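You operate a simulated robot arm through the tools that you are given. There is no shell and no other tool. Be economical: measure what you need, move in short steps, check, and stop when the job is done.

You are at the controls of a simulated robot arm. One attempt, no reset.

TASK
Turn the echo pedal's level down to zero, then plug the red jack in.
Fine: after that set the level to mark 2 and press the foot switch twice, on and off.
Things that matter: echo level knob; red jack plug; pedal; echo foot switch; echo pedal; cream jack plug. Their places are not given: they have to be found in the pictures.

It is judged by the outcome, as a careful person would: the job done as asked, and still so three seconds after it is handed in. It fails if anything else is knocked over, pushed out of place, dropped, spilled or broken.

THE ROBOT
A 6-joint arm with a two-finger parallel gripper, fixed in place. Base frame: the origin is at the foot of the arm, x ahead of it, y to its left, z up; the work surface is at about z = 0.739. Readings come in m, degrees, newtons and seconds.
With the tool pointing down near the work surface it reaches from about 0.1 to 0.84 m from the base axis. Its first joint turns from -166.0 to 166.0 degrees. Payload 3.91 kg.
The TCP is the grasp point between the finger pads, 0.03 m short of the fingertips. In the tool frame z runs along the fingers and y along their closing line. The gripper opens to 0.11 m. The fingers are 0.02 m wide and 0.01 m thick; the gripper's body (0.048 by 0.112 m) begins 0.055 m behind the TCP.
Orientation is that of the tool frame in the base frame, as [roll, pitch, yaw] about the fixed x, y, z axes, in that order (R = Rz(yaw) Ry(pitch) Rx(roll)). With the fingers straight down and closing along the base's y, the tool's x points along the base's -x, its y along +y and its z along -z.

THE INTERFACE
- The arm moves only by the tool servo_tool. Its argument "series" is a list that holds one entry, the list of rows, each a list of 7 numbers: the shift along the tool's x, y, z in m, then the turn, a rotation vector about the tool's x, y, z in degrees, then the gripper command, from -1 (shut) to 1 (fully open), values between in proportion. In form: [[[x, y, z, ax, ay, az, grip], ...]]. A call has 1 to 8 rows; each row shifts and turns the commanded pose from where the row before left it, along the tool's axes as they then stand. Each row takes 0.2 s and may step no farther than 0.05 m and 8.6 degrees from the row before; otherwise, or with a gripper value out of range, the whole call is refused. A pose out of reach is approached as far as the arm can. The call stops where the force on the tool passes 90 N (or 10 N more than at its start, if that is more) or the arm is blocked; 0.2 s more then pass. Each finger travels about 0.108 m/s and halts on what it meets, pressing with about 42 N; the grip force reading is that of the motor and also rises with nothing between the fingers. The clock runs only during rows and for 0.2 s after the last one: add rows that do not move to give the fingers time. The reply holds the time, the measured pose of the TCP, the force on the tool along the base axes, the opening and the grip force, in the units named above and with some noise.
- Cameras (640 x 400 px; columns grow to the right, rows downward): "scene" is fixed at [0.2216, -0.5002, 1.3185]; the picture's right is [-0.05, 1.00, 0.00], its down [0.77, 0.04, -0.63] and it looks along [-0.63, -0.03, -0.78] (base axes); focal length 252 px, centre (320, 200). "wrist" rides on the gripper at [-0.036, 0, -0.057] in the tool frame; the picture's right is [0.00, -1.00, 0.00], its down [0.97, 0.00, -0.24] and it looks along [0.24, 0.00, 0.97] (tool axes); focal length 218 px, centre (320, 200).
- camera(camera): a new picture of that camera. It takes no simulated time.
- lift_body(by): slides the trunk up (or, below 0, down) by that many m; the arm rides with it, the base frame stays. It gives what a move gives, with no picture.
- locate(camera, pixels): for up to 12 pixels [column, row] of the newest picture of that camera ("zoom" is the newest enlarged one), the place [x, y, z] in the base frame of the surface seen there, good to about 0.003 m. It takes no simulated time.
- close_up(camera, box): a new picture of the part [left, top, right, bottom] of that camera's present view, enlarged. It takes no simulated time.
- hand_in(): hands the job in; it is judged then, once.

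Keep the steps short. Do not move on a guess: measure, check each grasp and each placing, and mend mistakes. In all there are 80 turns and 38 pictures (those below and enlarged ones count). Leave the gripper open and the arm clear of the work at the hand-in unless told otherwise, and finish with a single line.

The tools are called as a command line: name --argument value ..., lists and objects as JSON in quotes. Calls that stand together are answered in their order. servo_tool: Moves the arm, as the interface text tells. Its arguments: {"type":"object","properties":{"series":{"type":"array"}},"required":["series"]} The other tools are called the same way: lift_body (by) slides the trunk up or down; camera (camera) takes a picture; locate (camera, pixels) gives the place of the surface under pixels of a picture; close_up (camera, box) takes an enlarged picture of a part of a camera's view; hand_in () hands the job in.

At the start:

```text
t: 0.0
ee_pos: [-0.1185, -0.4222, 1.0667]
ee_rot: [-180.0, 0.0, -180.0]
wrist_force: [-0.3, 0.9, 0.4]
width: 0.11
finger_force: 0.0
trunk travel left (down, up): [-0.375, 0.165]
```

scene: 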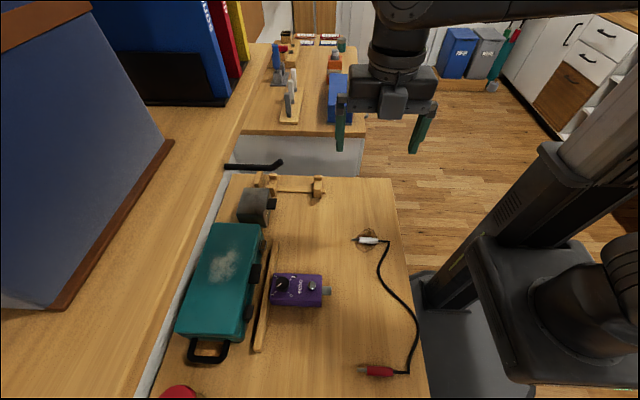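
wrist: 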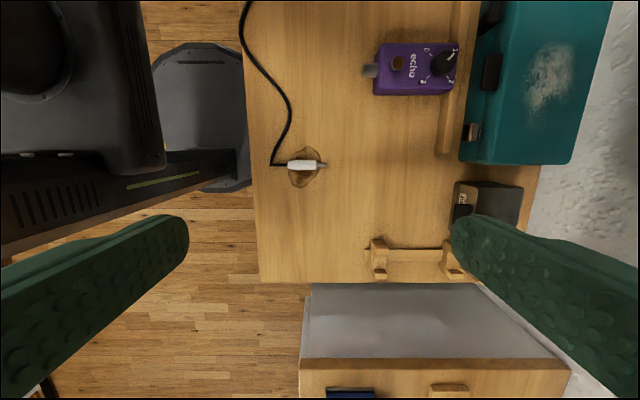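

I see the purple echo pedal near scene (297,290), the red plug at (378,371) and the cream plug at (368,240). I'll enlarge the pedal and the red plug first.

close_up --camera "scene" --box '[250, 260, 346, 320]'

close_up --camera "wrist" --box '[352, 30, 480, 110]'

close_up --camera "scene" --box '[330, 340, 426, 400]'

```text
6.67 times, centred on (298, 290) of scene
```

zoom: 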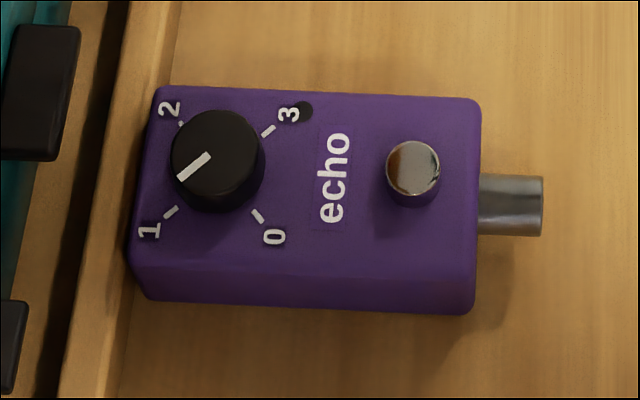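

```text
5.00 times, centred on (416, 70) of wrist
```

zoom: 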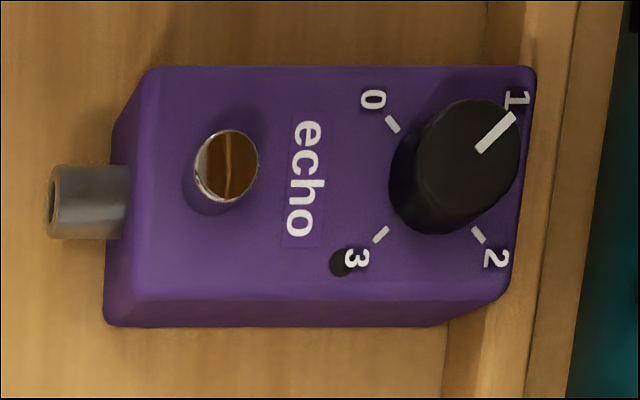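

```text
6.67 times, centred on (378, 370) of scene
```

zoom: 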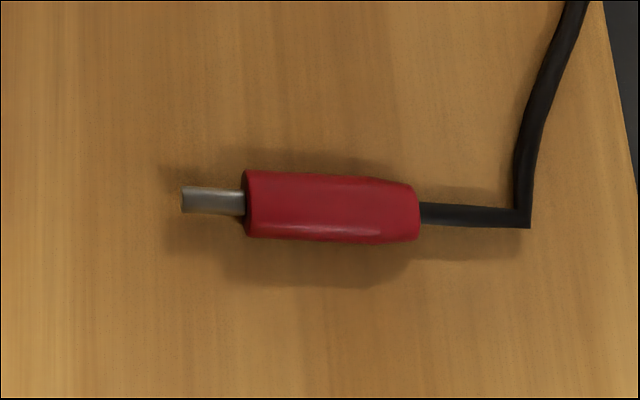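

The pointer sits near mark 1, and the socket on the pedal faces image right (+y). The red plug's tip points the opposite way, toward -y. Next I'll measure both.

locate --camera "zoom" --pixels '[[190, 200], [235, 202], [250, 203], [320, 206], [410, 211], [440, 213], [320, 175], [320, 236], [100, 200], [300, 350]]'

close_up --camera "scene" --box '[258, 265, 338, 315]'

```text
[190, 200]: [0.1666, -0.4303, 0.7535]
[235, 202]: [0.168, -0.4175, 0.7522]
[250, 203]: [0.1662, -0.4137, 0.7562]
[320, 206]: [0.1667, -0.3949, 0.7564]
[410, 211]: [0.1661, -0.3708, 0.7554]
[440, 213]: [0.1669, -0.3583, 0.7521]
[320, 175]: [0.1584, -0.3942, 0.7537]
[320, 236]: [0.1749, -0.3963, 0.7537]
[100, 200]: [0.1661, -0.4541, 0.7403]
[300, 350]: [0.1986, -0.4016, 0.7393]
```

```text
8.00 times, centred on (298, 290) of scene
```

zoom: 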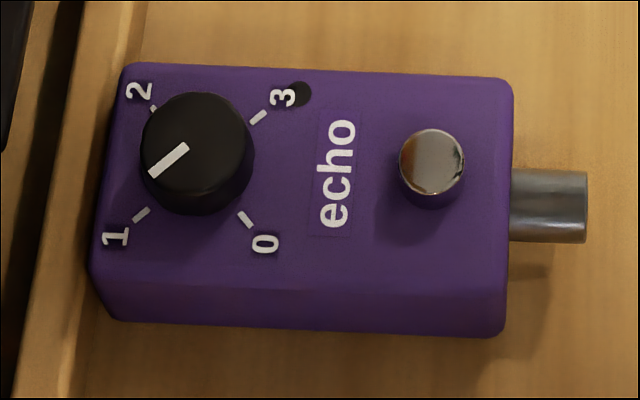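

Now I'll measure the pedal features in the zoom picture.

locate --camera "zoom" --pixels '[[195, 130], [150, 172], [185, 148], [250, 145], [141, 215], [245, 219], [258, 117], [432, 160], [550, 175], [550, 205], [583, 205], [550, 238]]'

locate --camera "zoom" --pixels '[[135, 75], [505, 85], [495, 285], [100, 265], [350, 250], [490, 330], [155, 108], [195, 95], [145, 145], [243, 145], [60, 200], [120, 20]]'

```text
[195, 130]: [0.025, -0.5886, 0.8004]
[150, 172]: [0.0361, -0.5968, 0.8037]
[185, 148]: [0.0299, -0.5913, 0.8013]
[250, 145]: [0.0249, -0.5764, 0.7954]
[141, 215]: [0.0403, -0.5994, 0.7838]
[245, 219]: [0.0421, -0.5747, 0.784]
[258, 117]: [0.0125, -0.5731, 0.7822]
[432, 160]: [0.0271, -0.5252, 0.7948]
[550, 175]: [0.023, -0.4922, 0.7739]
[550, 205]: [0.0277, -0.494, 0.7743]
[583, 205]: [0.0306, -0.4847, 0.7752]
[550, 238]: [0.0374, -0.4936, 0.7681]
```

```text
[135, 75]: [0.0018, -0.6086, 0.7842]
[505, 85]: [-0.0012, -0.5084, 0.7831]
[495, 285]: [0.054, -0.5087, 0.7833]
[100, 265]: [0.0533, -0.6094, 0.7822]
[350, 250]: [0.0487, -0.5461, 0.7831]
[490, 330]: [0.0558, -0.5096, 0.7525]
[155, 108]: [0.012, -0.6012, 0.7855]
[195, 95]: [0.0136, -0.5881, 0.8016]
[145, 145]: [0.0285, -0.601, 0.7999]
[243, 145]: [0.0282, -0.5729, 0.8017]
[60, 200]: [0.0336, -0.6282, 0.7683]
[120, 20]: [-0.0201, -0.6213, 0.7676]
```

Knob centre is about (0.027,-0.587), 28 mm across, with its top at z 0.801. The foot switch is at (0.027,-0.525,0.795). Before lowering the gripper I'll check the heights of the obstacles nearby, and the cream plug.

locate --camera "scene" --pixels '[[240, 290], [222, 270], [255, 272], [262, 240], [247, 310], [256, 205], [268, 290], [262, 345], [360, 240], [372, 240], [385, 290], [415, 320]]'

```text
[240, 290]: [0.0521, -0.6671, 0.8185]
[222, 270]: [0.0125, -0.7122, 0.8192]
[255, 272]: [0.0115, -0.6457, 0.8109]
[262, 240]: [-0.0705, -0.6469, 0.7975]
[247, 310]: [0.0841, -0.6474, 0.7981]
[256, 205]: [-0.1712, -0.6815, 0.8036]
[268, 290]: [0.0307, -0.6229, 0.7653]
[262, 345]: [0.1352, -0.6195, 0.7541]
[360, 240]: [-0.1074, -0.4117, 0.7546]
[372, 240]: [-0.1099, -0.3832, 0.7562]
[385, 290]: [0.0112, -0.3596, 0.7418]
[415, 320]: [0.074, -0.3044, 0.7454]
```

The toolbox top is at 0.819 and the rail at 0.768, so a half-open gripper clears both. I'll move to above the knob at z 0.90 and narrow the fingers to about 5 cm.

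servo_tool --series '[[[-0.0208, -0.0235, 0.0238, 0, 0, 0, 0.5], [-0.0208, -0.0235, 0.0238, 0, 0, 0, 0.2], [-0.0208, -0.0235, 0.0238, 0, 0, 0, -0.09], [-0.0208, -0.0236, 0.0238, 0, 0, 0, -0.09], [-0.0208, -0.0236, 0.0238, 0, 0, 0, -0.09], [-0.0208, -0.0236, 0.0238, 0, 0, 0, -0.09], [-0.0207, -0.0235, 0.0239, 0, 0, 0, -0.09], [0, 0, 0, 0, 0, 0, -0.09]]]'

camera --camera "wrist"

```text
t: 1.8
ee_pos: [-0.0275, -0.5384, 0.9483]
ee_rot: [-179.5, 1.0, 177.6]
wrist_force: [1.3, 3.8, -0.8]
width: 0.0501
finger_force: 0.0
trunk travel left (down, up): [-0.375, 0.165]
stopped in row 8: the arm was blocked; the commanded pose is now the measured one
```

```text
31 pictures are left
```

wrist: 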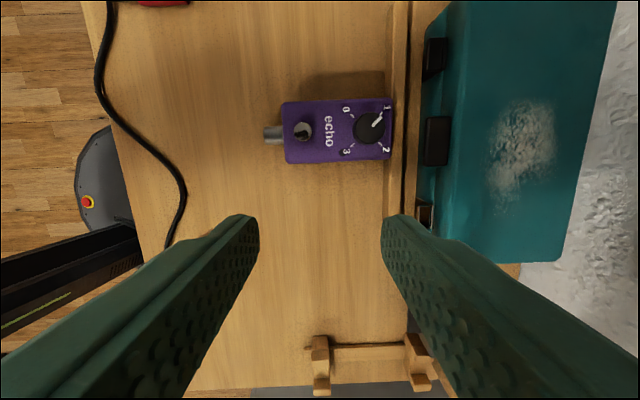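

The arm stopped short as "blocked" at (-0.028,-0.538,0.948). I'll look at the scene to find out why.

camera --camera "scene"

```text
30 pictures are left
```

scene: 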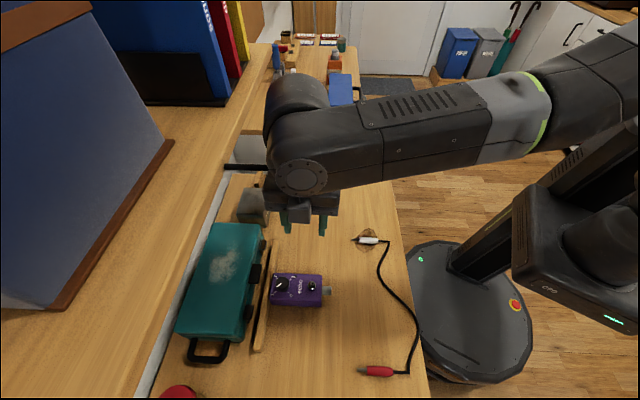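

Nothing is touching, so the arm likely lagged in a fast joint move. I'll continue with smaller steps.

servo_tool --series '[[[-0.008, -0.007, 0, 0, 0, 0, -0.09], [-0.008, -0.007, 0, 0, 0, 0, -0.09], [-0.008, -0.007, 0, 0, 0, 0, -0.09], [-0.008, -0.007, 0, 0, 0, 0, -0.09], [0, 0, 0, 0, 0, 0, -0.09]]]'

```text
t: 2.2
ee_pos: [-0.0569, -0.5392, 0.9501]
ee_rot: [177.8, -0.3, -178.1]
wrist_force: [41.2, -8.5, 64.6]
width: 0.0503
finger_force: 0.1
trunk travel left (down, up): [-0.375, 0.165]
stopped in row 1: the arm was blocked; the commanded pose is now the measured one
```

The arm recoiled with about 65 N on it, so something is in contact. I'll take another picture to find it.

camera --camera "scene"

servo_tool --series '[[[0, 0, 0, 0, 0, 0, -0.09]]]'

```text
29 pictures are left
```

scene: 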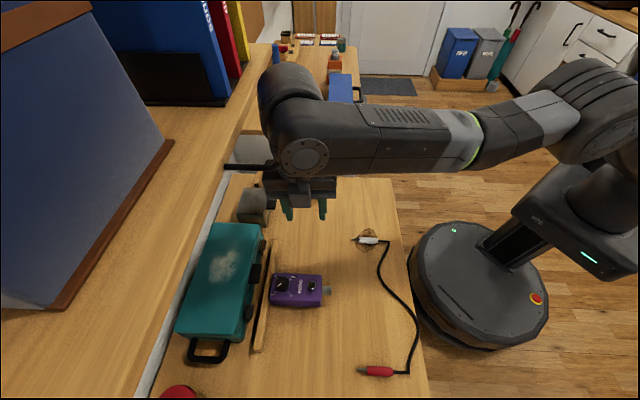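

```text
t: 2.5
ee_pos: [-0.1156, -0.4201, 0.7647]
ee_rot: [145.5, -64.2, -146.4]
wrist_force: [138.6, -64.2, 177.1]
width: 0.0454
finger_force: 0.0
trunk travel left (down, up): [-0.375, 0.165]
stopped in row 1: the force on the tool passed its limit (the readings are from after the stop); the commanded pose is now the measured one
```

The arm swung far from where I commanded it: TCP is at z 0.765 near the cream plug, with 177 N. I'll look before doing anything else.

camera --camera "scene"

camera --camera "wrist"

```text
28 pictures are left
```

scene: 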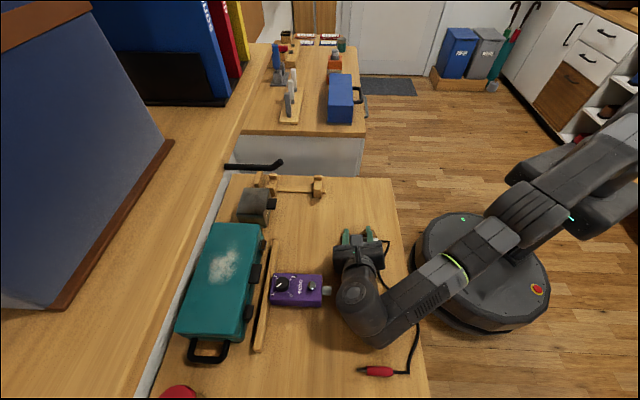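

```text
27 pictures are left
```

wrist: 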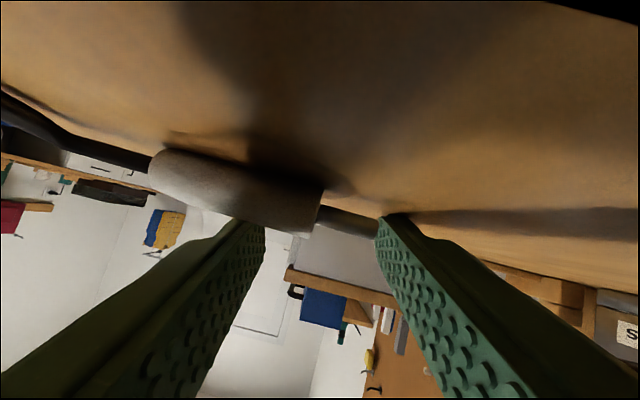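

The gripper now lies almost flat on the table beside the cream plug. Lifting the trunk raises the whole arm straight up without changing the joints, so I'll use that to get clear.

lift_body --by 0.1

camera --camera "scene"

```text
t: 2.8
ee_pos: [0.0702, -0.3913, 0.7849]
ee_rot: [97.4, -80.3, -42.0]
wrist_force: [130.1, 0.7, 199.9]
width: 0.0501
finger_force: 0.2
trunk travel left (down, up): [-0.375, 0.165]
stopped: the force on the tool passed its limit (the readings are from after the stop); the commanded pose is now the measured one
```

```text
26 pictures are left
```

scene: 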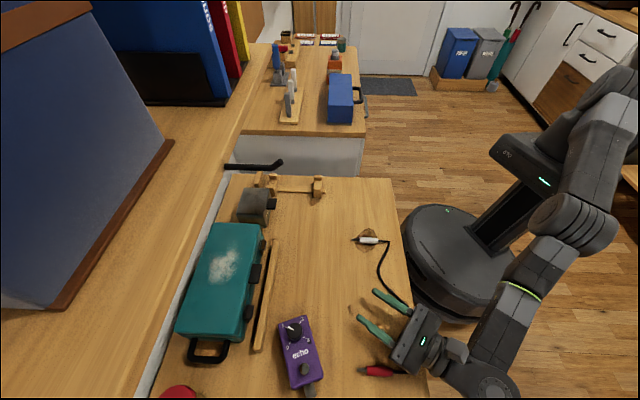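

This has gone badly: the arm swept across and turned the pedal, and the robot's own foot looks shifted between pictures. I'll measure the foot, gripper and pedal before moving again.

locate --camera "scene" --pixels '[[447, 211], [420, 240], [470, 300], [480, 250], [545, 182], [570, 225], [490, 385], [420, 345], [362, 320], [377, 293], [360, 240], [295, 330]]'

```text
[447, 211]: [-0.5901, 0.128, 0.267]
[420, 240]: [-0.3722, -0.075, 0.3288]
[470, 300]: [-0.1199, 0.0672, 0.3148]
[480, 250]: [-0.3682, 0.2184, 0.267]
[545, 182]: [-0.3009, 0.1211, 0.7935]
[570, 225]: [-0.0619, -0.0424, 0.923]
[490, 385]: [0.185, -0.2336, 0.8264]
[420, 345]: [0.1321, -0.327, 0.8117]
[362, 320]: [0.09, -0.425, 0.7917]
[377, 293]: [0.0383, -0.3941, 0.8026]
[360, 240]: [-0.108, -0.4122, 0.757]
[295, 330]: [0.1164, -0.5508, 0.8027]
```

The tool's x axis now points almost straight up. I'll try a small lift along it and see whether the arm follows.

servo_tool --series '[[[0.02, 0, 0, 0, 0, 0, -0.09]]]'

camera --camera "scene"

```text
t: 3.1
ee_pos: [-0.2136, -0.4889, 0.7755]
ee_rot: [130.5, -69.5, -130.0]
wrist_force: [0.8, -1.2, 1.1]
width: 0.05
finger_force: 0.1
trunk travel left (down, up): [-0.375, 0.165]
stopped in row 1: the arm was blocked; the commanded pose is now the measured one
```

```text
25 pictures are left
```

scene: 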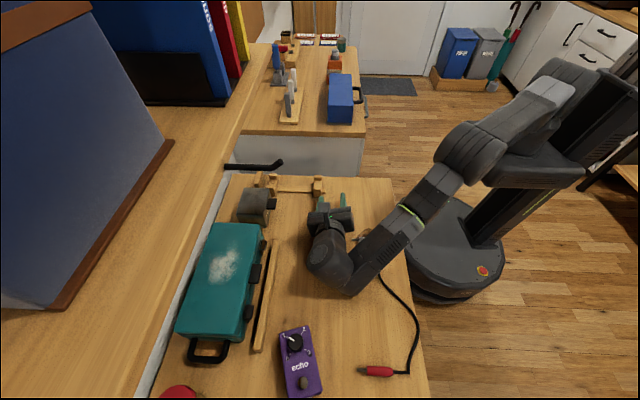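

Force is back to near zero, but the robot's foot is clearly turning and sliding. I'll send one row without motion to see whether it settles.

servo_tool --series '[[[0, 0, 0, 0, 0, 0, -0.09]]]'

```text
t: 3.5
ee_pos: [-0.145, -0.5047, 0.8151]
ee_rot: [147.4, -82.9, -115.0]
wrist_force: [-4.6, 1.1, -13.8]
width: 0.0499
finger_force: 0.0
trunk travel left (down, up): [-0.375, 0.165]
stopped in row 1: the arm was blocked; the commanded pose is now the measured one
```

The motion is slowing down, so I'll hold again.

servo_tool --series '[[[0, 0, 0, 0, 0, 0, -0.09], [0, 0, 0, 0, 0, 0, -0.09], [0, 0, 0, 0, 0, 0, -0.09]]]'

```text
t: 3.8
ee_pos: [-0.0002, -0.3935, 0.799]
ee_rot: [5.0, -75.7, 67.2]
wrist_force: [70.7, -20.3, 298.0]
width: 0.05
finger_force: 0.1
trunk travel left (down, up): [-0.375, 0.165]
stopped in row 1: the arm was blocked; the commanded pose is now the measured one
```

It isn't settling: holding still makes the arm flail. A trunk lift would take the arm off the table, so I'll try a small one.

lift_body --by 0.05

camera --camera "scene"

```text
t: 4.1
ee_pos: [0.1824, -0.0807, 0.7406]
ee_rot: [59.6, -62.5, 69.0]
wrist_force: [-7.6, 21.6, 2.5]
width: 0.0502
finger_force: 0.1
trunk travel left (down, up): [-0.379, 0.161]
stopped: the arm was blocked; the commanded pose is now the measured one
```

```text
24 pictures are left
```

scene: 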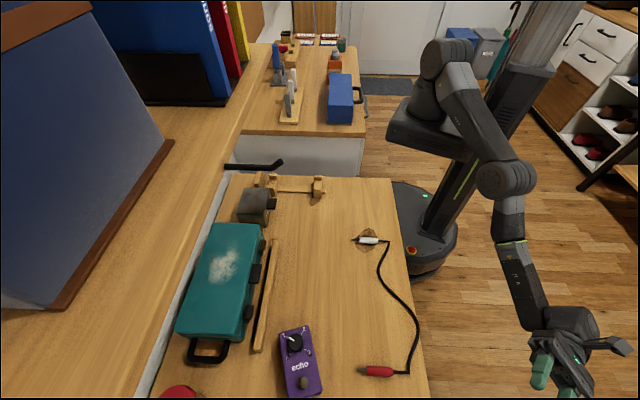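

The arm is now off the table edge, clear of the cable and both plugs. I'll keep raising the trunk while it hangs free.

lift_body --by 0.05

```text
t: 4.5
ee_pos: [0.1457, 0.5456, 0.6233]
ee_rot: [85.4, -61.4, 107.8]
wrist_force: [-6.0, 9.7, 9.8]
width: 0.0501
finger_force: 0.1
trunk travel left (down, up): [-0.383, 0.157]
stopped: the arm was blocked; the commanded pose is now the measured one
```

It's still swinging, though away from the table. I'll keep holding until it slows.

servo_tool --series '[[[0, 0, 0, 0, 0, 0, -0.09]]]'

camera --camera "scene"

```text
t: 4.8
ee_pos: [-0.1351, 0.9707, 0.615]
ee_rot: [87.9, -59.9, 143.4]
wrist_force: [-0.3, -0.8, 1.8]
width: 0.05
finger_force: 0.0
trunk travel left (down, up): [-0.383, 0.157]
stopped in row 1: the arm was blocked; the commanded pose is now the measured one
```

```text
23 pictures are left
```

scene: 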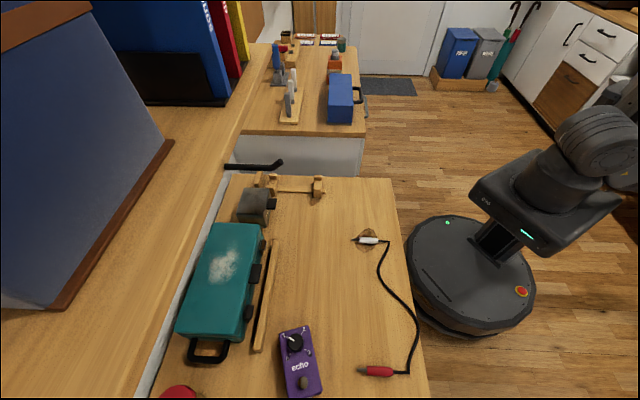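

Forces are near zero and the arm is well away from the table. I'll hold again and compare readings.

servo_tool --series '[[[0, 0, 0, 0, 0, 0, -0.09], [0, 0, 0, 0, 0, 0, -0.09], [0, 0, 0, 0, 0, 0, -0.09]]]'

```text
t: 5.3
ee_pos: [-0.0247, 0.8621, 0.649]
ee_rot: [80.0, -60.6, 128.9]
wrist_force: [-4.4, 6.5, 1.6]
width: 0.0498
finger_force: 0.2
trunk travel left (down, up): [-0.383, 0.157]
stopped in row 2: the arm was blocked; the commanded pose is now the measured one
```

Swinging has shrunk, so I'll keep holding.

servo_tool --series '[[[0, 0, 0, 0, 0, 0, -0.09], [0, 0, 0, 0, 0, 0, -0.09], [0, 0, 0, 0, 0, 0, -0.09], [0, 0, 0, 0, 0, 0, -0.09], [0, 0, 0, 0, 0, 0, -0.09], [0, 0, 0, 0, 0, 0, -0.09]]]'

```text
t: 6.7
ee_pos: [-0.0338, 0.8849, 0.6323]
ee_rot: [81.2, -60.4, 130.4]
wrist_force: [0.7, 0.6, -0.1]
width: 0.0499
finger_force: 0.1
trunk travel left (down, up): [-0.383, 0.157]
```

It has settled: two matching readings, with no force. Next I'll measure where the robot's foot is now, since at the start it was at about (0,0).

camera --camera "scene"

locate --camera "scene" --pixels '[[447, 222], [412, 250], [430, 305], [521, 291], [470, 320], [540, 255], [525, 235], [430, 240], [410, 280], [295, 345], [305, 380], [377, 371]]'

```text
22 pictures are left
```

scene: 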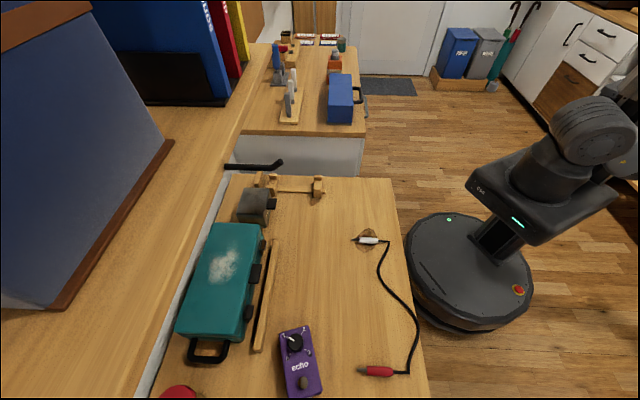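

```text
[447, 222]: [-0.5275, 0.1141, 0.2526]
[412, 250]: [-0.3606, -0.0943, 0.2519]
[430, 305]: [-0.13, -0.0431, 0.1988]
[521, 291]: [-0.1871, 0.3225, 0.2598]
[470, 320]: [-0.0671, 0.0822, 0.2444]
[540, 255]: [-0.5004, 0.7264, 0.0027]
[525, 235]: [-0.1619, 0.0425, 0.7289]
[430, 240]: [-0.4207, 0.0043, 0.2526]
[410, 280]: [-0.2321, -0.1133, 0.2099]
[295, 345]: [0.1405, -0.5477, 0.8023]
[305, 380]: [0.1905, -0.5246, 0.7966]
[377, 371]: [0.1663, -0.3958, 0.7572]
```

The foot is now near (-0.29, 0.11), so it isn't anchored: it rolled when the arm moved quickly. I'll test a gentle 2 cm upward move with hold rows to see if the arm still follows commands.

servo_tool --series '[[[0.0043, 0.0024, 0.0004, 0, 0, 0, -0.09], [0.0043, 0.0024, 0.0004, 0, 0, 0, -0.09], [0.0043, 0.0024, 0.0004, 0, 0, 0, -0.09], [0.0043, 0.0024, 0.0004, 0, 0, 0, -0.09], [0, 0, 0, 0, 0, 0, -0.09], [0, 0, 0, 0, 0, 0, -0.09]]]'

```text
t: 8.1
ee_pos: [-0.0341, 0.8855, 0.6543]
ee_rot: [81.1, -60.3, 130.7]
wrist_force: [-0.3, -0.6, 0.6]
width: 0.05
finger_force: 0.1
trunk travel left (down, up): [-0.383, 0.157]
```

The arm follows gentle commands accurately. I'll raise it 0.16 m in small steps while it is away from the table.

servo_tool --series '[[[0.0087, 0.0049, 0.0008, 0, 0, 0, -0.09], [0.0174, 0.0098, 0.0015, 0, 0, 0, -0.09], [0.0174, 0.0098, 0.0015, 0, 0, 0, -0.09], [0.0174, 0.0098, 0.0015, 0, 0, 0, -0.09], [0.0174, 0.0098, 0.0015, 0, 0, 0, -0.09], [0.0174, 0.0098, 0.0015, 0, 0, 0, -0.09], [0.0174, 0.0098, 0.0015, 0, 0, 0, -0.09], [0.0087, 0.0049, 0.0008, 0, 0, 0, -0.09]]]'

camera --camera "wrist"

```text
t: 9.9
ee_pos: [-0.0348, 0.8857, 0.7942]
ee_rot: [81.3, -60.2, 130.3]
wrist_force: [-0.2, -0.5, -0.9]
width: 0.0501
finger_force: 0.0
trunk travel left (down, up): [-0.383, 0.157]
```

```text
21 pictures are left
```

wrist: 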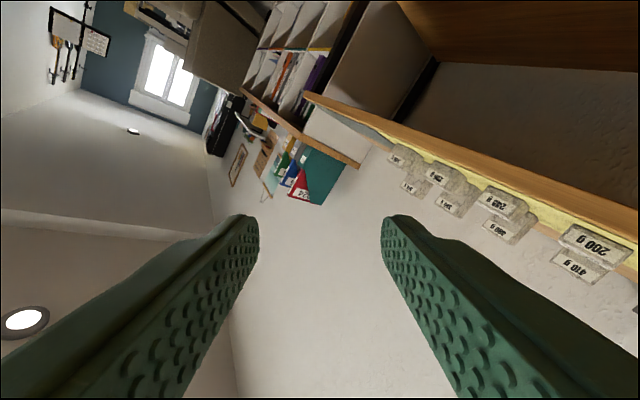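

The wrist view shows a shelf edge with labelled weights on the right. I'll measure how near it is before turning the wrist.

locate --camera "wrist" --pixels '[[590, 245], [500, 205], [400, 155], [520, 100], [560, 20], [420, 60], [320, 180], [600, 320], [450, 320]]'

```text
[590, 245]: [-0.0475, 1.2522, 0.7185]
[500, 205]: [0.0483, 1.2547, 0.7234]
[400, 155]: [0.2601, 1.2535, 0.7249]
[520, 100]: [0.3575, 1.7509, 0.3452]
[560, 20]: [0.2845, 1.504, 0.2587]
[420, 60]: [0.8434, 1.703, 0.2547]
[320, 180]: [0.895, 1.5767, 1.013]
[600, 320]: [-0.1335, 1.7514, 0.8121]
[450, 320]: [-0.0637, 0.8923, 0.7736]
```

That bench is 0.35 m away. I'll turn the tool downward about its wrist, backing the TCP away from the bench, starting with 8 gentle rows.

servo_tool --series '[[[-0.012, -0.0067, 0, 1.92, -3.43, 0, -0.09], [-0.012, -0.0067, 0, 1.92, -3.43, 0, -0.09], [-0.012, -0.0067, 0, 1.92, -3.43, 0, -0.09], [-0.012, -0.0067, 0, 1.92, -3.43, 0, -0.09], [-0.012, -0.0067, 0, 1.92, -3.43, 0, -0.09], [-0.012, -0.0067, 0, 1.92, -3.43, 0, -0.09], [-0.012, -0.0067, 0, 1.92, -3.43, 0, -0.09], [-0.012, -0.0067, 0, 1.92, -3.43, 0, -0.09]]]'

```text
t: 11.7
ee_pos: [-0.0433, 0.8757, 0.6852]
ee_rot: [136.7, -50.7, 83.2]
wrist_force: [-1.2, 0.0, 0.0]
width: 0.05
finger_force: 0.0
trunk travel left (down, up): [-0.383, 0.157]
```

Following well, so I'll continue the same turn.

servo_tool --series '[[[-0.012, -0.0067, 0, 1.92, -3.43, 0, -0.09], [-0.012, -0.0067, 0, 1.92, -3.43, 0, -0.09], [-0.012, -0.0067, 0, 1.92, -3.43, 0, -0.09], [-0.012, -0.0067, 0, 1.92, -3.43, 0, -0.09], [-0.012, -0.0067, 0, 1.92, -3.43, 0, -0.09], [-0.012, -0.0067, 0, 1.92, -3.43, 0, -0.09], [-0.012, -0.0067, 0, 1.92, -3.43, 0, -0.09], [-0.012, -0.0067, 0, 1.92, -3.43, 0, -0.09]]]'

servo_tool --series '[[[-0.012, -0.0067, 0, 1.92, -3.43, 0, -0.09], [-0.012, -0.0067, 0, 1.92, -3.43, 0, -0.09], [-0.012, -0.0067, 0, 1.92, -3.43, 0, -0.09], [-0.012, -0.0067, 0, 1.92, -3.43, 0, -0.09], [-0.012, -0.0067, 0, 1.92, -3.43, 0, -0.09], [-0.012, -0.0067, 0, 1.92, -3.43, 0, -0.09], [-0.012, -0.0067, 0, 1.92, -3.43, 0, -0.09], [0, 0, 0, 0, 0, 0, -0.09]]]'

```text
t: 13.5
ee_pos: [-0.0588, 0.8249, 0.6022]
ee_rot: [163.7, -26.7, 62.3]
wrist_force: [-0.9, 0.4, -0.9]
width: 0.0502
finger_force: 0.1
trunk travel left (down, up): [-0.383, 0.157]
```

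```text
t: 15.3
ee_pos: [-0.1189, 0.7768, 0.5682]
ee_rot: [178.4, -2.9, 57.1]
wrist_force: [-0.9, -0.1, -0.3]
width: 0.0501
finger_force: 0.1
trunk travel left (down, up): [-0.383, 0.157]
```

The tool points down now. I'll raise it to about z 0.97 in two gentle calls.

servo_tool --series '[[[0, 0, -0.015, 0, 0, 0, -0.09], [0, 0, -0.025, 0, 0, 0, -0.09], [0, 0, -0.025, 0, 0, 0, -0.09], [0, 0, -0.025, 0, 0, 0, -0.09], [0, 0, -0.025, 0, 0, 0, -0.09], [0, 0, -0.025, 0, 0, 0, -0.09], [0, 0, -0.025, 0, 0, 0, -0.09], [0, 0, -0.025, 0, 0, 0, -0.09]]]'

servo_tool --series '[[[0, 0, -0.025, 0, 0, 0, -0.09], [0, 0, -0.025, 0, 0, 0, -0.09], [0, 0, -0.025, 0, 0, 0, -0.09], [0, 0, -0.025, 0, 0, 0, -0.09], [0, 0, -0.025, 0, 0, 0, -0.09], [0, 0, -0.025, 0, 0, 0, -0.09], [0, 0, -0.025, 0, 0, 0, -0.09], [0, 0, -0.015, 0, 0, 0, -0.09]]]'

camera --camera "scene"

```text
t: 17.1
ee_pos: [-0.1311, 0.7649, 0.7534]
ee_rot: [177.1, -2.7, 56.1]
wrist_force: [-1.4, 0.2, -0.6]
width: 0.0501
finger_force: 0.0
trunk travel left (down, up): [-0.383, 0.157]
```

```text
t: 18.9
ee_pos: [-0.1303, 0.7607, 0.9403]
ee_rot: [177.0, -2.5, 55.1]
wrist_force: [0.7, -0.1, 0.8]
width: 0.05
finger_force: 0.1
trunk travel left (down, up): [-0.383, 0.157]
```

```text
20 pictures are left
```

scene: 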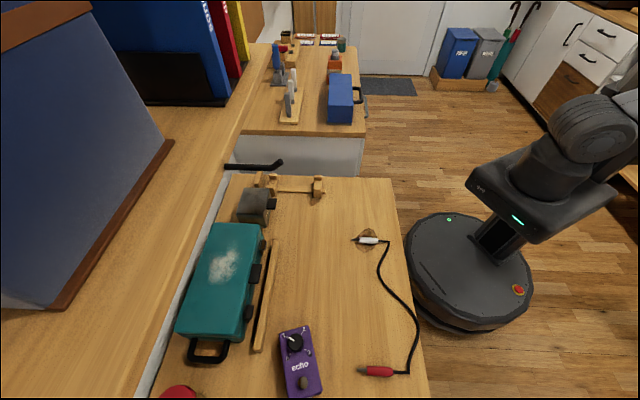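

The foot has stayed put at about (-0.30, 0.11) through all the slow moves, and the red plug and pedal are within reach from there. I'll swing the arm back around the foot at constant height and radius, in small steps.

servo_tool --series '[[[0.004, 0.011, 0, 0, 0, 1, -0.09], [0.006, 0.0165, 0, 0, 0, 1.5, -0.09], [0.008, 0.022, 0, 0, 0, 2, -0.09], [0.008, 0.022, 0, 0, 0, 2, -0.09], [0.008, 0.022, 0, 0, 0, 2, -0.09], [0.008, 0.022, 0, 0, 0, 2, -0.09], [0.008, 0.022, 0, 0, 0, 2, -0.09], [0.004, 0.011, 0, 0, 0, 1, -0.09]]]'

```text
t: 20.7
ee_pos: [-0.0603, 0.7386, 0.9604]
ee_rot: [178.4, -4.0, 48.6]
wrist_force: [0.3, 0.0, -0.6]
width: 0.0501
finger_force: 0.1
trunk travel left (down, up): [-0.383, 0.157]
```

The reading lags the command, so I'll hold briefly to see where it comes to rest.

servo_tool --series '[[[0, 0, 0, 0, 0, 0, -0.09], [0, 0, 0, 0, 0, 0, -0.09], [0, 0, 0, 0, 0, 0, -0.09]]]'

```text
t: 21.5
ee_pos: [-0.0611, 0.7391, 0.9609]
ee_rot: [178.4, -4.0, 48.6]
wrist_force: [0.6, 0.8, 0.0]
width: 0.0505
finger_force: 0.1
trunk travel left (down, up): [-0.383, 0.157]
```

It stopped partway, at about half the commanded travel, which suggests a reach limit at this radius. I'll bring the tool inward toward the foot and see if it catches up.

servo_tool --series '[[[-0.0187, 0.006, 0, 0, 0, 0, -0.09], [-0.0187, 0.006, 0, 0, 0, 0, -0.09], [-0.0187, 0.006, 0, 0, 0, 0, -0.09], [-0.0187, 0.006, 0, 0, 0, 0, -0.09], [-0.0187, 0.006, 0, 0, 0, 0, -0.09], [-0.0187, 0.006, 0, 0, 0, 0, -0.09], [0, 0, 0, 0, 0, 0, -0.09], [0, 0, 0, 0, 0, 0, -0.09]]]'

camera --camera "wrist"

```text
t: 23.3
ee_pos: [-0.1082, 0.6302, 0.9533]
ee_rot: [178.4, -4.0, 48.6]
wrist_force: [0.9, 0.9, -0.3]
width: 0.0502
finger_force: 0.0
trunk travel left (down, up): [-0.383, 0.157]
```

```text
19 pictures are left
```

wrist: 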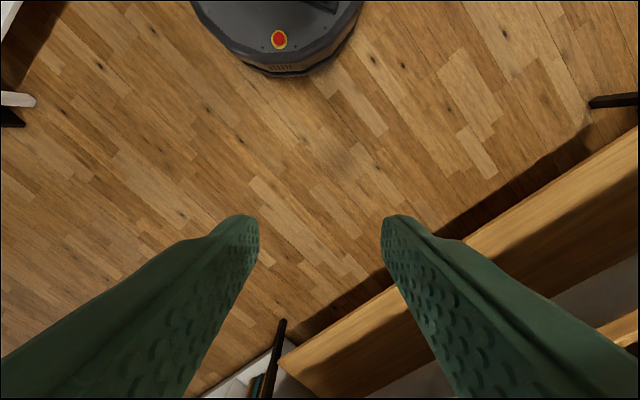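

Now it follows exactly. I'll resume the swing at this smaller radius.

servo_tool --series '[[[0.0067, 0.018, 0, 0, 0, 2, -0.09], [0.0067, 0.018, 0, 0, 0, 2, -0.09], [0.0067, 0.018, 0, 0, 0, 2, -0.09], [0.0067, 0.018, 0, 0, 0, 2, -0.09], [0.0067, 0.018, 0, 0, 0, 2, -0.09], [0.0067, 0.018, 0, 0, 0, 2, -0.09], [0.0067, 0.018, 0, 0, 0, 2, -0.09], [0, 0, 0, 0, 0, 0, -0.09]]]'

```text
t: 25.1
ee_pos: [0.0118, 0.5686, 0.9597]
ee_rot: [179.5, -4.3, 34.7]
wrist_force: [-0.7, -0.1, 0.7]
width: 0.0503
finger_force: 0.1
trunk travel left (down, up): [-0.383, 0.157]
```

That was exact: 14° turned. I'll continue with two more swings.

servo_tool --series '[[[0.0084, 0.0226, 0, 0, 0, 2.5, -0.09], [0.0084, 0.0226, 0, 0, 0, 2.5, -0.09], [0.0084, 0.0226, 0, 0, 0, 2.5, -0.09], [0.0084, 0.0226, 0, 0, 0, 2.5, -0.09], [0.0084, 0.0226, 0, 0, 0, 2.5, -0.09], [0.0084, 0.0226, 0, 0, 0, 2.5, -0.09], [0.0084, 0.0226, 0, 0, 0, 2.5, -0.09], [0.0084, 0.0226, 0, 0, 0, 2.5, -0.09]]]'

servo_tool --series '[[[0.0084, 0.0226, 0, 0, 0, 2.5, -0.09], [0.0084, 0.0226, 0, 0, 0, 2.5, -0.09], [0.0084, 0.0226, 0, 0, 0, 2.5, -0.09], [0.0084, 0.0226, 0, 0, 0, 2.5, -0.09], [0.0084, 0.0226, 0, 0, 0, 2.5, -0.09], [0.0084, 0.0226, 0, 0, 0, 2.5, -0.09], [0.0084, 0.0226, 0, 0, 0, 2.5, -0.09], [0, 0, 0, 0, 0, 0, -0.09]]]'

```text
t: 26.9
ee_pos: [0.1498, 0.4376, 0.9641]
ee_rot: [-179.1, -4.2, 14.4]
wrist_force: [-1.1, -0.2, 0.3]
width: 0.0501
finger_force: 0.0
trunk travel left (down, up): [-0.383, 0.157]
```

```text
t: 28.7
ee_pos: [0.2278, 0.2894, 0.9649]
ee_rot: [-177.9, -3.8, -3.1]
wrist_force: [0.2, 0.0, -0.1]
width: 0.0501
finger_force: 0.0
trunk travel left (down, up): [-0.383, 0.157]
```

Radius is steady at 0.56 m. Two more swings will bring it towards the table.

servo_tool --series '[[[0.0084, 0.0226, 0, 0, 0, 2.5, -0.09], [0.0084, 0.0226, 0, 0, 0, 2.5, -0.09], [0.0084, 0.0226, 0, 0, 0, 2.5, -0.09], [0.0084, 0.0226, 0, 0, 0, 2.5, -0.09], [0.0084, 0.0226, 0, 0, 0, 2.5, -0.09], [0.0084, 0.0226, 0, 0, 0, 2.5, -0.09], [0.0084, 0.0226, 0, 0, 0, 2.5, -0.09], [0.0084, 0.0226, 0, 0, 0, 2.5, -0.09]]]'

servo_tool --series '[[[0.0084, 0.0226, 0, 0, 0, 2.5, -0.09], [0.0084, 0.0226, 0, 0, 0, 2.5, -0.09], [0.0084, 0.0226, 0, 0, 0, 2.5, -0.09], [0.0084, 0.0226, 0, 0, 0, 2.5, -0.09], [0.0084, 0.0226, 0, 0, 0, 2.5, -0.09], [0.0084, 0.0226, 0, 0, 0, 2.5, -0.09], [0.0084, 0.0226, 0, 0, 0, 2.5, -0.09], [0, 0, 0, 0, 0, 0, -0.09]]]'

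camera --camera "scene"

```text
t: 30.5
ee_pos: [0.2568, 0.0979, 0.9615]
ee_rot: [-176.7, -2.8, -23.0]
wrist_force: [-0.1, 0.5, 0.1]
width: 0.0501
finger_force: 0.2
trunk travel left (down, up): [-0.383, 0.157]
```

```text
t: 32.3
ee_pos: [0.227, -0.0687, 0.9522]
ee_rot: [-176.0, -1.7, -40.4]
wrist_force: [0.5, 1.0, 0.2]
width: 0.0501
finger_force: 0.1
trunk travel left (down, up): [-0.383, 0.157]
```

```text
18 pictures are left
```

scene: 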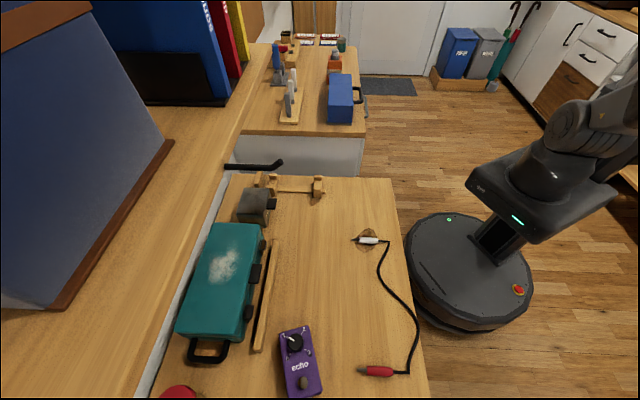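

The foot is steady and the arm is coming back. Now I'll look closely at where the pedal was pushed, and its state.

close_up --camera "scene" --box '[236, 320, 364, 400]'

locate --camera "zoom" --pixels '[[300, 120], [290, 90], [295, 175], [233, 65], [350, 30], [430, 345], [260, 345], [338, 310], [340, 295], [310, 385], [235, 110], [360, 395]]'

```text
5.00 times, centred on (300, 360) of scene
```

zoom: 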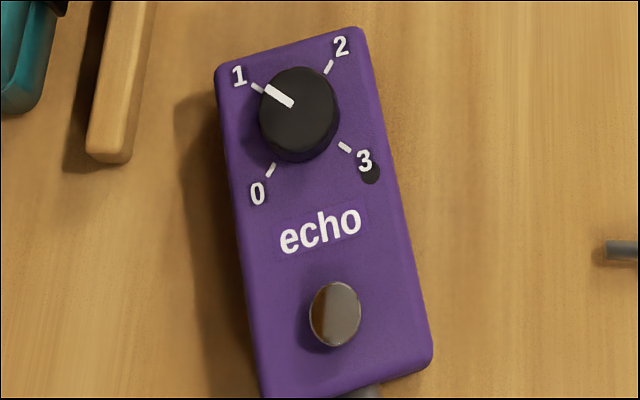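

```text
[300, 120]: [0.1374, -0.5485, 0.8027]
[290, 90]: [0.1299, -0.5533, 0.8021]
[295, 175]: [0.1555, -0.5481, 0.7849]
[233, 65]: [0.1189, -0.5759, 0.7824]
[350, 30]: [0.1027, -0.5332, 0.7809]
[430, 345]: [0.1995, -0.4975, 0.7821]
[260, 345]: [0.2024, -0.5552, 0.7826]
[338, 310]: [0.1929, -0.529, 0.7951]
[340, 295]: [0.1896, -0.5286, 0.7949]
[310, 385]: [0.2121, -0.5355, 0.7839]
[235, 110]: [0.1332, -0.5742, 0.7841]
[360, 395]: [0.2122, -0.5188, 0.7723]
```

The pedal was pushed about 10 cm and turned about 71°. It's upright and the plugs look undisturbed. I'll put it back against the rail first, so I'm levelling the tool and swinging over toward it.

servo_tool --series '[[[0.0084, 0.0226, 0, -1, -0.425, 2.5, -0.09], [0.0084, 0.0226, 0, -1, -0.425, 2.5, -0.09], [0.0084, 0.0226, 0, -1, -0.425, 2.5, -0.09], [0.0084, 0.0226, 0, -1, -0.425, 2.5, -0.09], [0.0084, 0.0226, 0, 0, 0, 2.5, 0.2], [0.0084, 0.0226, 0, 0, 0, 2.5, 0.6], [0.0084, 0.0226, 0, 0, 0, 2.5, 0.8], [0, 0, 0, 0, 0, 0, 0.8]]]'

servo_tool --series '[[[0.0084, 0.0226, 0, 0, 0, 5, 0.8], [0.0084, 0.0226, 0, 0, 0, 5, 0.8], [0.0084, 0.0226, 0, 0, 0, 5, 0.8], [0, 0, 0, 0, 0, 5, 0.8], [0, 0, 0, 0, 0, 5, 0.8], [0, 0, 0, 0, 0, 5, 0.8], [0, 0, 0, 0, 0, 5, 0.8], [0, 0, 0, 0, 0, 0, 0.8]]]'

```text
t: 34.1
ee_pos: [0.1497, -0.216, 0.9502]
ee_rot: [179.9, 0.3, -57.8]
wrist_force: [0.1, 0.4, 0.2]
width: 0.0987
finger_force: 0.1
trunk travel left (down, up): [-0.383, 0.157]
```

```text
t: 35.9
ee_pos: [0.1019, -0.27, 0.9491]
ee_rot: [179.8, 0.3, -93.0]
wrist_force: [-0.6, 0.2, 0.4]
width: 0.099
finger_force: 0.1
trunk travel left (down, up): [-0.383, 0.157]
```

Level and following well. I'll extend out toward the pedal.

servo_tool --series '[[[0.0133, -0.0035, 0, 0, 0, 0, 0.8], [0.0222, -0.0058, 0, 0, 0, 0, 0.8], [0.0222, -0.0058, 0, 0, 0, 0, 0.8], [0.0222, -0.0058, 0, 0, 0, 0, 0.8], [0.0222, -0.0058, 0, 0, 0, 0, 0.8], [0.0222, -0.0058, 0, 0, 0, 0, 0.8], [0.0222, -0.0058, 0, 0, 0, 0, 0.8], [0, 0, 0, 0, 0, 0, 0.8]]]'

servo_tool --series '[[[0, 0, 0, 0, 0, 5, 0.8], [0, 0, 0, 0, 0, 8.5, 0.8], [0, 0, 0, 0, 0, 8.5, 0.8], [0, 0, 0, 0, 0, 8.5, 0.8], [0, 0, 0, 0, 0, 8.5, 0.8], [0, 0, 0, 0, 0, 8.5, 0.8], [0, 0, 0, 0, 0, 8.5, 0.8], [0, 0, 0, 0, 0, 8, 0.8]]]'

camera --camera "wrist"

```text
t: 37.7
ee_pos: [0.1322, -0.418, 0.9476]
ee_rot: [179.9, 0.3, -92.9]
wrist_force: [-0.6, 0.0, -0.8]
width: 0.0989
finger_force: 0.1
trunk travel left (down, up): [-0.383, 0.157]
```

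```text
t: 39.5
ee_pos: [0.1323, -0.4183, 0.9482]
ee_rot: [179.7, 0.0, -157.0]
wrist_force: [0.3, -0.6, 0.3]
width: 0.099
finger_force: 0.1
trunk travel left (down, up): [-0.383, 0.157]
```

```text
16 pictures are left
```

wrist: 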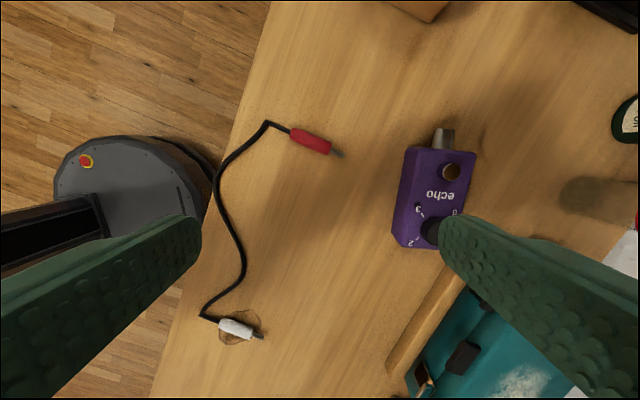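

The pedal, both plugs and cable are in clear view. I'll measure the pedal's sides and socket for the grasp.

locate --camera "wrist" --pixels '[[451, 172], [421, 150], [473, 156], [415, 200], [411, 235], [464, 205], [443, 143], [445, 131], [400, 200], [300, 140], [335, 153], [235, 328]]'

```text
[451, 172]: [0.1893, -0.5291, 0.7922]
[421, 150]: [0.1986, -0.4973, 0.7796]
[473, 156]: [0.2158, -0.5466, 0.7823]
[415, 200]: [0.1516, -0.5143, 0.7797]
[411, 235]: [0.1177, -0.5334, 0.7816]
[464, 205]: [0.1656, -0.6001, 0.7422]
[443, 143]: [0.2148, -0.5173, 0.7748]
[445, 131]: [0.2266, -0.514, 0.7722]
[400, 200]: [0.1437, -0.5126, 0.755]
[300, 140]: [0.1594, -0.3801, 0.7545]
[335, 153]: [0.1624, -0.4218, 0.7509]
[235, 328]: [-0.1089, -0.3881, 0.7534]
```

Pedal centre is (0.159,-0.538) with its long axis at about 20°. I'll move above it and align.

servo_tool --series '[[[0.0037, -0.0201, 0, 0, 0, 0, 0.8], [0.0037, -0.0201, 0, 0, 0, 1, 0.8], [0.0037, -0.0201, 0, 0, 0, 1, 0.8], [0.0037, -0.0201, 0, 0, 0, 1, 0.8], [0.0037, -0.0201, 0, 0, 0, 0, 0.8], [0.0037, -0.0201, 0, 0, 0, 0, 0.8], [0, 0, 0, 0, 0, 0, 0.8], [0, 0, 0, 0, 0, 0, 0.8]]]'

camera --camera "wrist"

```text
t: 41.3
ee_pos: [0.1469, -0.5261, 0.9448]
ee_rot: [179.9, 0.0, -159.9]
wrist_force: [0.6, -0.4, 0.0]
width: 0.0991
finger_force: 0.0
out of reach, approached as far as the arm can: row 6
trunk travel left (down, up): [-0.383, 0.157]
```

```text
15 pictures are left
```

wrist: 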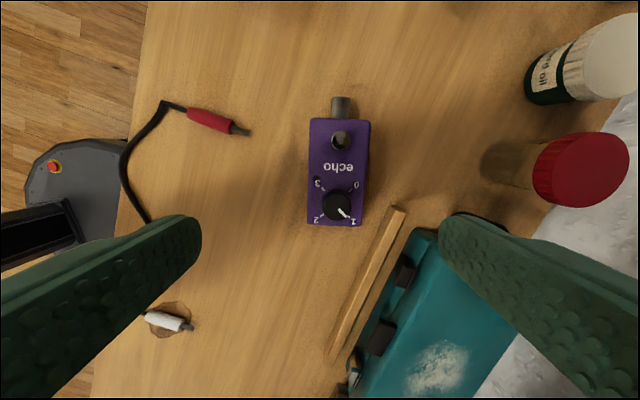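

It ran out of reach at this height, 1.7 cm short. Reach improves lower down, so I'll descend to z 0.85 (fingertips 0.82, above the knob top) and finish the shift.

servo_tool --series '[[[0, 0, 0.02, 0, 0, 0, 0.8], [0, 0, 0.025, 0, 0, 0, 0.8], [0, 0, 0.025, 0, 0, 0, 0.8], [0, 0, 0.025, 0, 0, 0, 0.8], [-0.0036, -0.0077, 0, 0, 0, 0, 0.8], [-0.0036, -0.0077, 0, 0, 0, 0, 0.8], [0, 0, 0, 0, 0, 0, 0.8]]]'

```text
t: 42.9
ee_pos: [0.1591, -0.5374, 0.8482]
ee_rot: [179.7, 0.1, -159.8]
wrist_force: [-0.3, 0.4, 0.7]
width: 0.099
finger_force: 0.1
trunk travel left (down, up): [-0.383, 0.157]
```

On target. I'll descend to TCP 0.778, which keeps the fingertips 9 mm above the table, and close on the pedal's sides.

servo_tool --series '[[[0, 0, 0.02, 0, 0, 0, 0.8], [0, 0, 0.02, 0, 0, 0, 0.8], [0, 0, 0.02, 0, 0, 0, 0.8], [0, 0, 0.01, 0, 0, 0, 0.8], [0, 0, 0, 0, 0, 0, 0.4], [0, 0, 0, 0, 0, 0, 0.15], [0, 0, 0, 0, 0, 0, -0.1], [0, 0, 0, 0, 0, 0, -0.1]]]'

```text
t: 44.7
ee_pos: [0.1588, -0.5374, 0.7782]
ee_rot: [179.6, 0.0, -159.9]
wrist_force: [0.1, -0.4, 0.9]
width: 0.0599
finger_force: 42.1
trunk travel left (down, up): [-0.383, 0.157]
```

The pedal is gripped (width 0.060, 42 N). I'll lift 5 cm and carry it back toward its original place, slowly.

servo_tool --series '[[[0, 0, -0.01, 0, 0, 0, -0.1], [0, 0, -0.02, 0, 0, 0, -0.1], [0, 0, -0.02, 0, 0, 0, -0.1], [0, 0, 0, 0, 0, 0, -0.1]]]'

servo_tool --series '[[[0.0181, 0.0055, 0, 0, 0, 0, -0.1], [0.0181, 0.0055, 0, 0, 0, 0, -0.1], [0.0181, 0.0055, 0, 0, 0, 0, -0.1], [0.0181, 0.0055, 0, 0, 0, 0, -0.1], [0.0181, 0.0055, 0, 0, 0, 0, -0.1], [0.0181, 0.0055, 0, 0, 0, 0, -0.1], [0.0181, 0.0055, 0, 0, 0, 0, -0.1], [0, 0, 0, 0, 0, 0, -0.1]]]'

```text
t: 45.7
ee_pos: [0.1594, -0.5374, 0.8274]
ee_rot: [179.6, 0.0, -159.9]
wrist_force: [-0.5, -0.4, -3.0]
width: 0.0601
finger_force: 41.8
trunk travel left (down, up): [-0.383, 0.157]
```

```text
t: 47.5
ee_pos: [0.0257, -0.5442, 0.8296]
ee_rot: [179.6, 0.0, -159.9]
wrist_force: [-0.5, -0.1, -3.4]
width: 0.06
finger_force: 41.8
trunk travel left (down, up): [-0.383, 0.157]
```

The pedal hangs securely (about 3 N). I'll turn it 70° back to its original heading.

servo_tool --series '[[[0, 0, 0, 0, 0, -5, -0.1], [0, 0, 0, 0, 0, -5, -0.1], [0, 0, 0, 0, 0, -5, -0.1], [0, 0, 0, 0, 0, -5, -0.1], [0, 0, 0, 0, 0, -5, -0.1], [0, 0, 0, 0, 0, -5, -0.1], [0, 0, 0, 0, 0, -5, -0.1]]]'

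servo_tool --series '[[[0, 0, 0, 0, 0, -5, -0.1], [0, 0, 0, 0, 0, -5, -0.1], [0, 0, 0, 0, 0, -5, -0.1], [0, 0, 0, 0, 0, -5, -0.1], [0, 0, 0, 0, 0, -5, -0.1], [0, 0, 0, 0, 0, -5, -0.1], [0, 0, 0, 0, 0, -5, -0.1], [0, 0, 0, 0, 0, 0, -0.1]]]'

camera --camera "scene"

```text
t: 49.1
ee_pos: [0.0277, -0.544, 0.8291]
ee_rot: [179.7, 0.1, -124.9]
wrist_force: [-0.5, -0.3, -2.9]
width: 0.0595
finger_force: 41.3
trunk travel left (down, up): [-0.383, 0.157]
```

```text
t: 50.9
ee_pos: [0.0263, -0.5452, 0.8285]
ee_rot: [179.8, 0.2, -89.9]
wrist_force: [-0.1, 0.8, -2.1]
width: 0.0596
finger_force: 42.2
trunk travel left (down, up): [-0.383, 0.157]
```

```text
14 pictures are left
```

scene: 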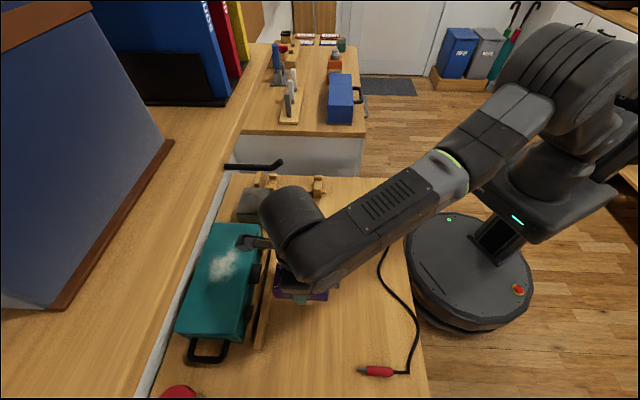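

Pedal is at its old heading. I'll shift 1 cm toward the rail, lower it to table height and release.

servo_tool --series '[[[0.011, 0, 0, 0, 0, 0, -0.1], [0, 0, 0.02, 0, 0, 0, -0.1], [0, 0, 0.015, 0, 0, 0, -0.1], [0, 0, 0.008, 0, 0, 0, -0.1], [0, 0, 0.0065, 0, 0, 0, -0.1], [0, 0, 0, 0, 0, 0, -0.1]]]'

```text
t: 52.3
ee_pos: [0.0252, -0.5557, 0.7798]
ee_rot: [179.8, 0.3, -89.8]
wrist_force: [0.6, 0.3, -2.0]
width: 0.0594
finger_force: 41.9
trunk travel left (down, up): [-0.383, 0.157]
```

It's within about a millimetre of the table. I'll lower that last bit, open, and rise to look.

servo_tool --series '[[[0, 0, 0.0018, 0, 0, 0, -0.1], [0, 0, 0, 0, 0, 0, 0.1], [0, 0, 0, 0, 0, 0, 0.3], [0, 0, 0, 0, 0, 0, 0.5], [0, 0, -0.02, 0, 0, 0, 0.5], [0, 0, -0.03, 0, 0, 0, 0.5], [0, 0, -0.03, 0, 0, 0, 0.5], [0, 0, -0.03, 0, 0, 0, 0.5]]]'

servo_tool --series '[[[-0.02, 0, -0.015, 0, 0, 0, 0.5], [-0.02, 0, -0.015, 0, 0, 0, 0.2], [0, 0, 0, 0, 0, 0, -0.09], [0, 0, 0, 0, 0, 0, -0.09]]]'

close_up --camera "wrist" --box '[192, 80, 448, 240]'

```text
t: 54.1
ee_pos: [0.0252, -0.5504, 0.8642]
ee_rot: [179.2, 2.4, -90.1]
wrist_force: [-0.3, 0.5, -0.2]
width: 0.0823
finger_force: 0.1
trunk travel left (down, up): [-0.383, 0.157]
```

```text
t: 55.2
ee_pos: [0.0347, -0.4333, 0.9357]
ee_rot: [179.9, -0.8, -86.0]
wrist_force: [-10.1, 3.6, 0.4]
width: 0.0502
finger_force: 0.0
trunk travel left (down, up): [-0.383, 0.157]
stopped in row 4: the arm was blocked; the commanded pose is now the measured one
```

```text
2.50 times, centred on (320, 160) of wrist
```

zoom: 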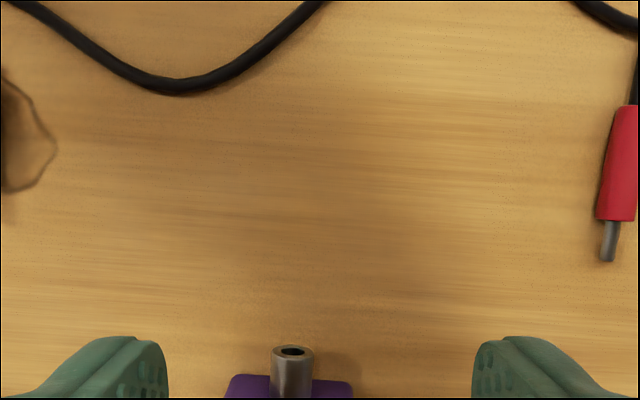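

The arm drifted farther than asked while rising and reported "blocked" again, so something near this spot is interfering. I'll look before moving.

camera --camera "scene"

locate --camera "scene" --pixels '[[215, 170], [180, 230], [230, 100], [100, 350], [447, 222], [412, 250], [470, 320], [295, 100], [330, 170], [290, 290], [450, 150], [250, 165]]'

```text
12 pictures are left
```

scene: 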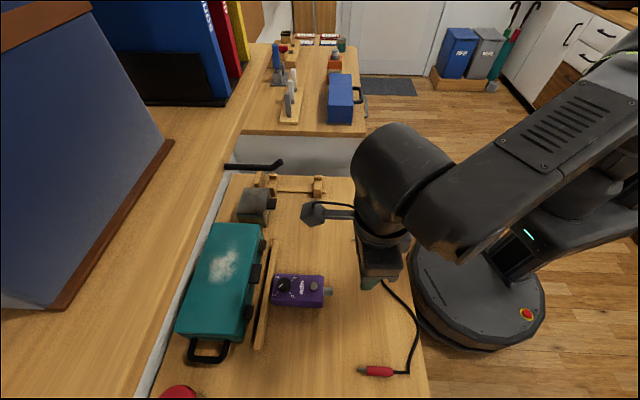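

```text
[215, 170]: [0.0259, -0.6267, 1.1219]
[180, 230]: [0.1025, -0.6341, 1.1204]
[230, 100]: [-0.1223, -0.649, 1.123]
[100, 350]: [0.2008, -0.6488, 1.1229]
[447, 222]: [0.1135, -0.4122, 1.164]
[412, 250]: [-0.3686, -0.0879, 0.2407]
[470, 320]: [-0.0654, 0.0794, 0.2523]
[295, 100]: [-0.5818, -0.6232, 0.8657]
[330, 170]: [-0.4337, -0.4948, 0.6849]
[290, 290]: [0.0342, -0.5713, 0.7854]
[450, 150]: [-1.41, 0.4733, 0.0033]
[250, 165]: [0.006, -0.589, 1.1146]
```

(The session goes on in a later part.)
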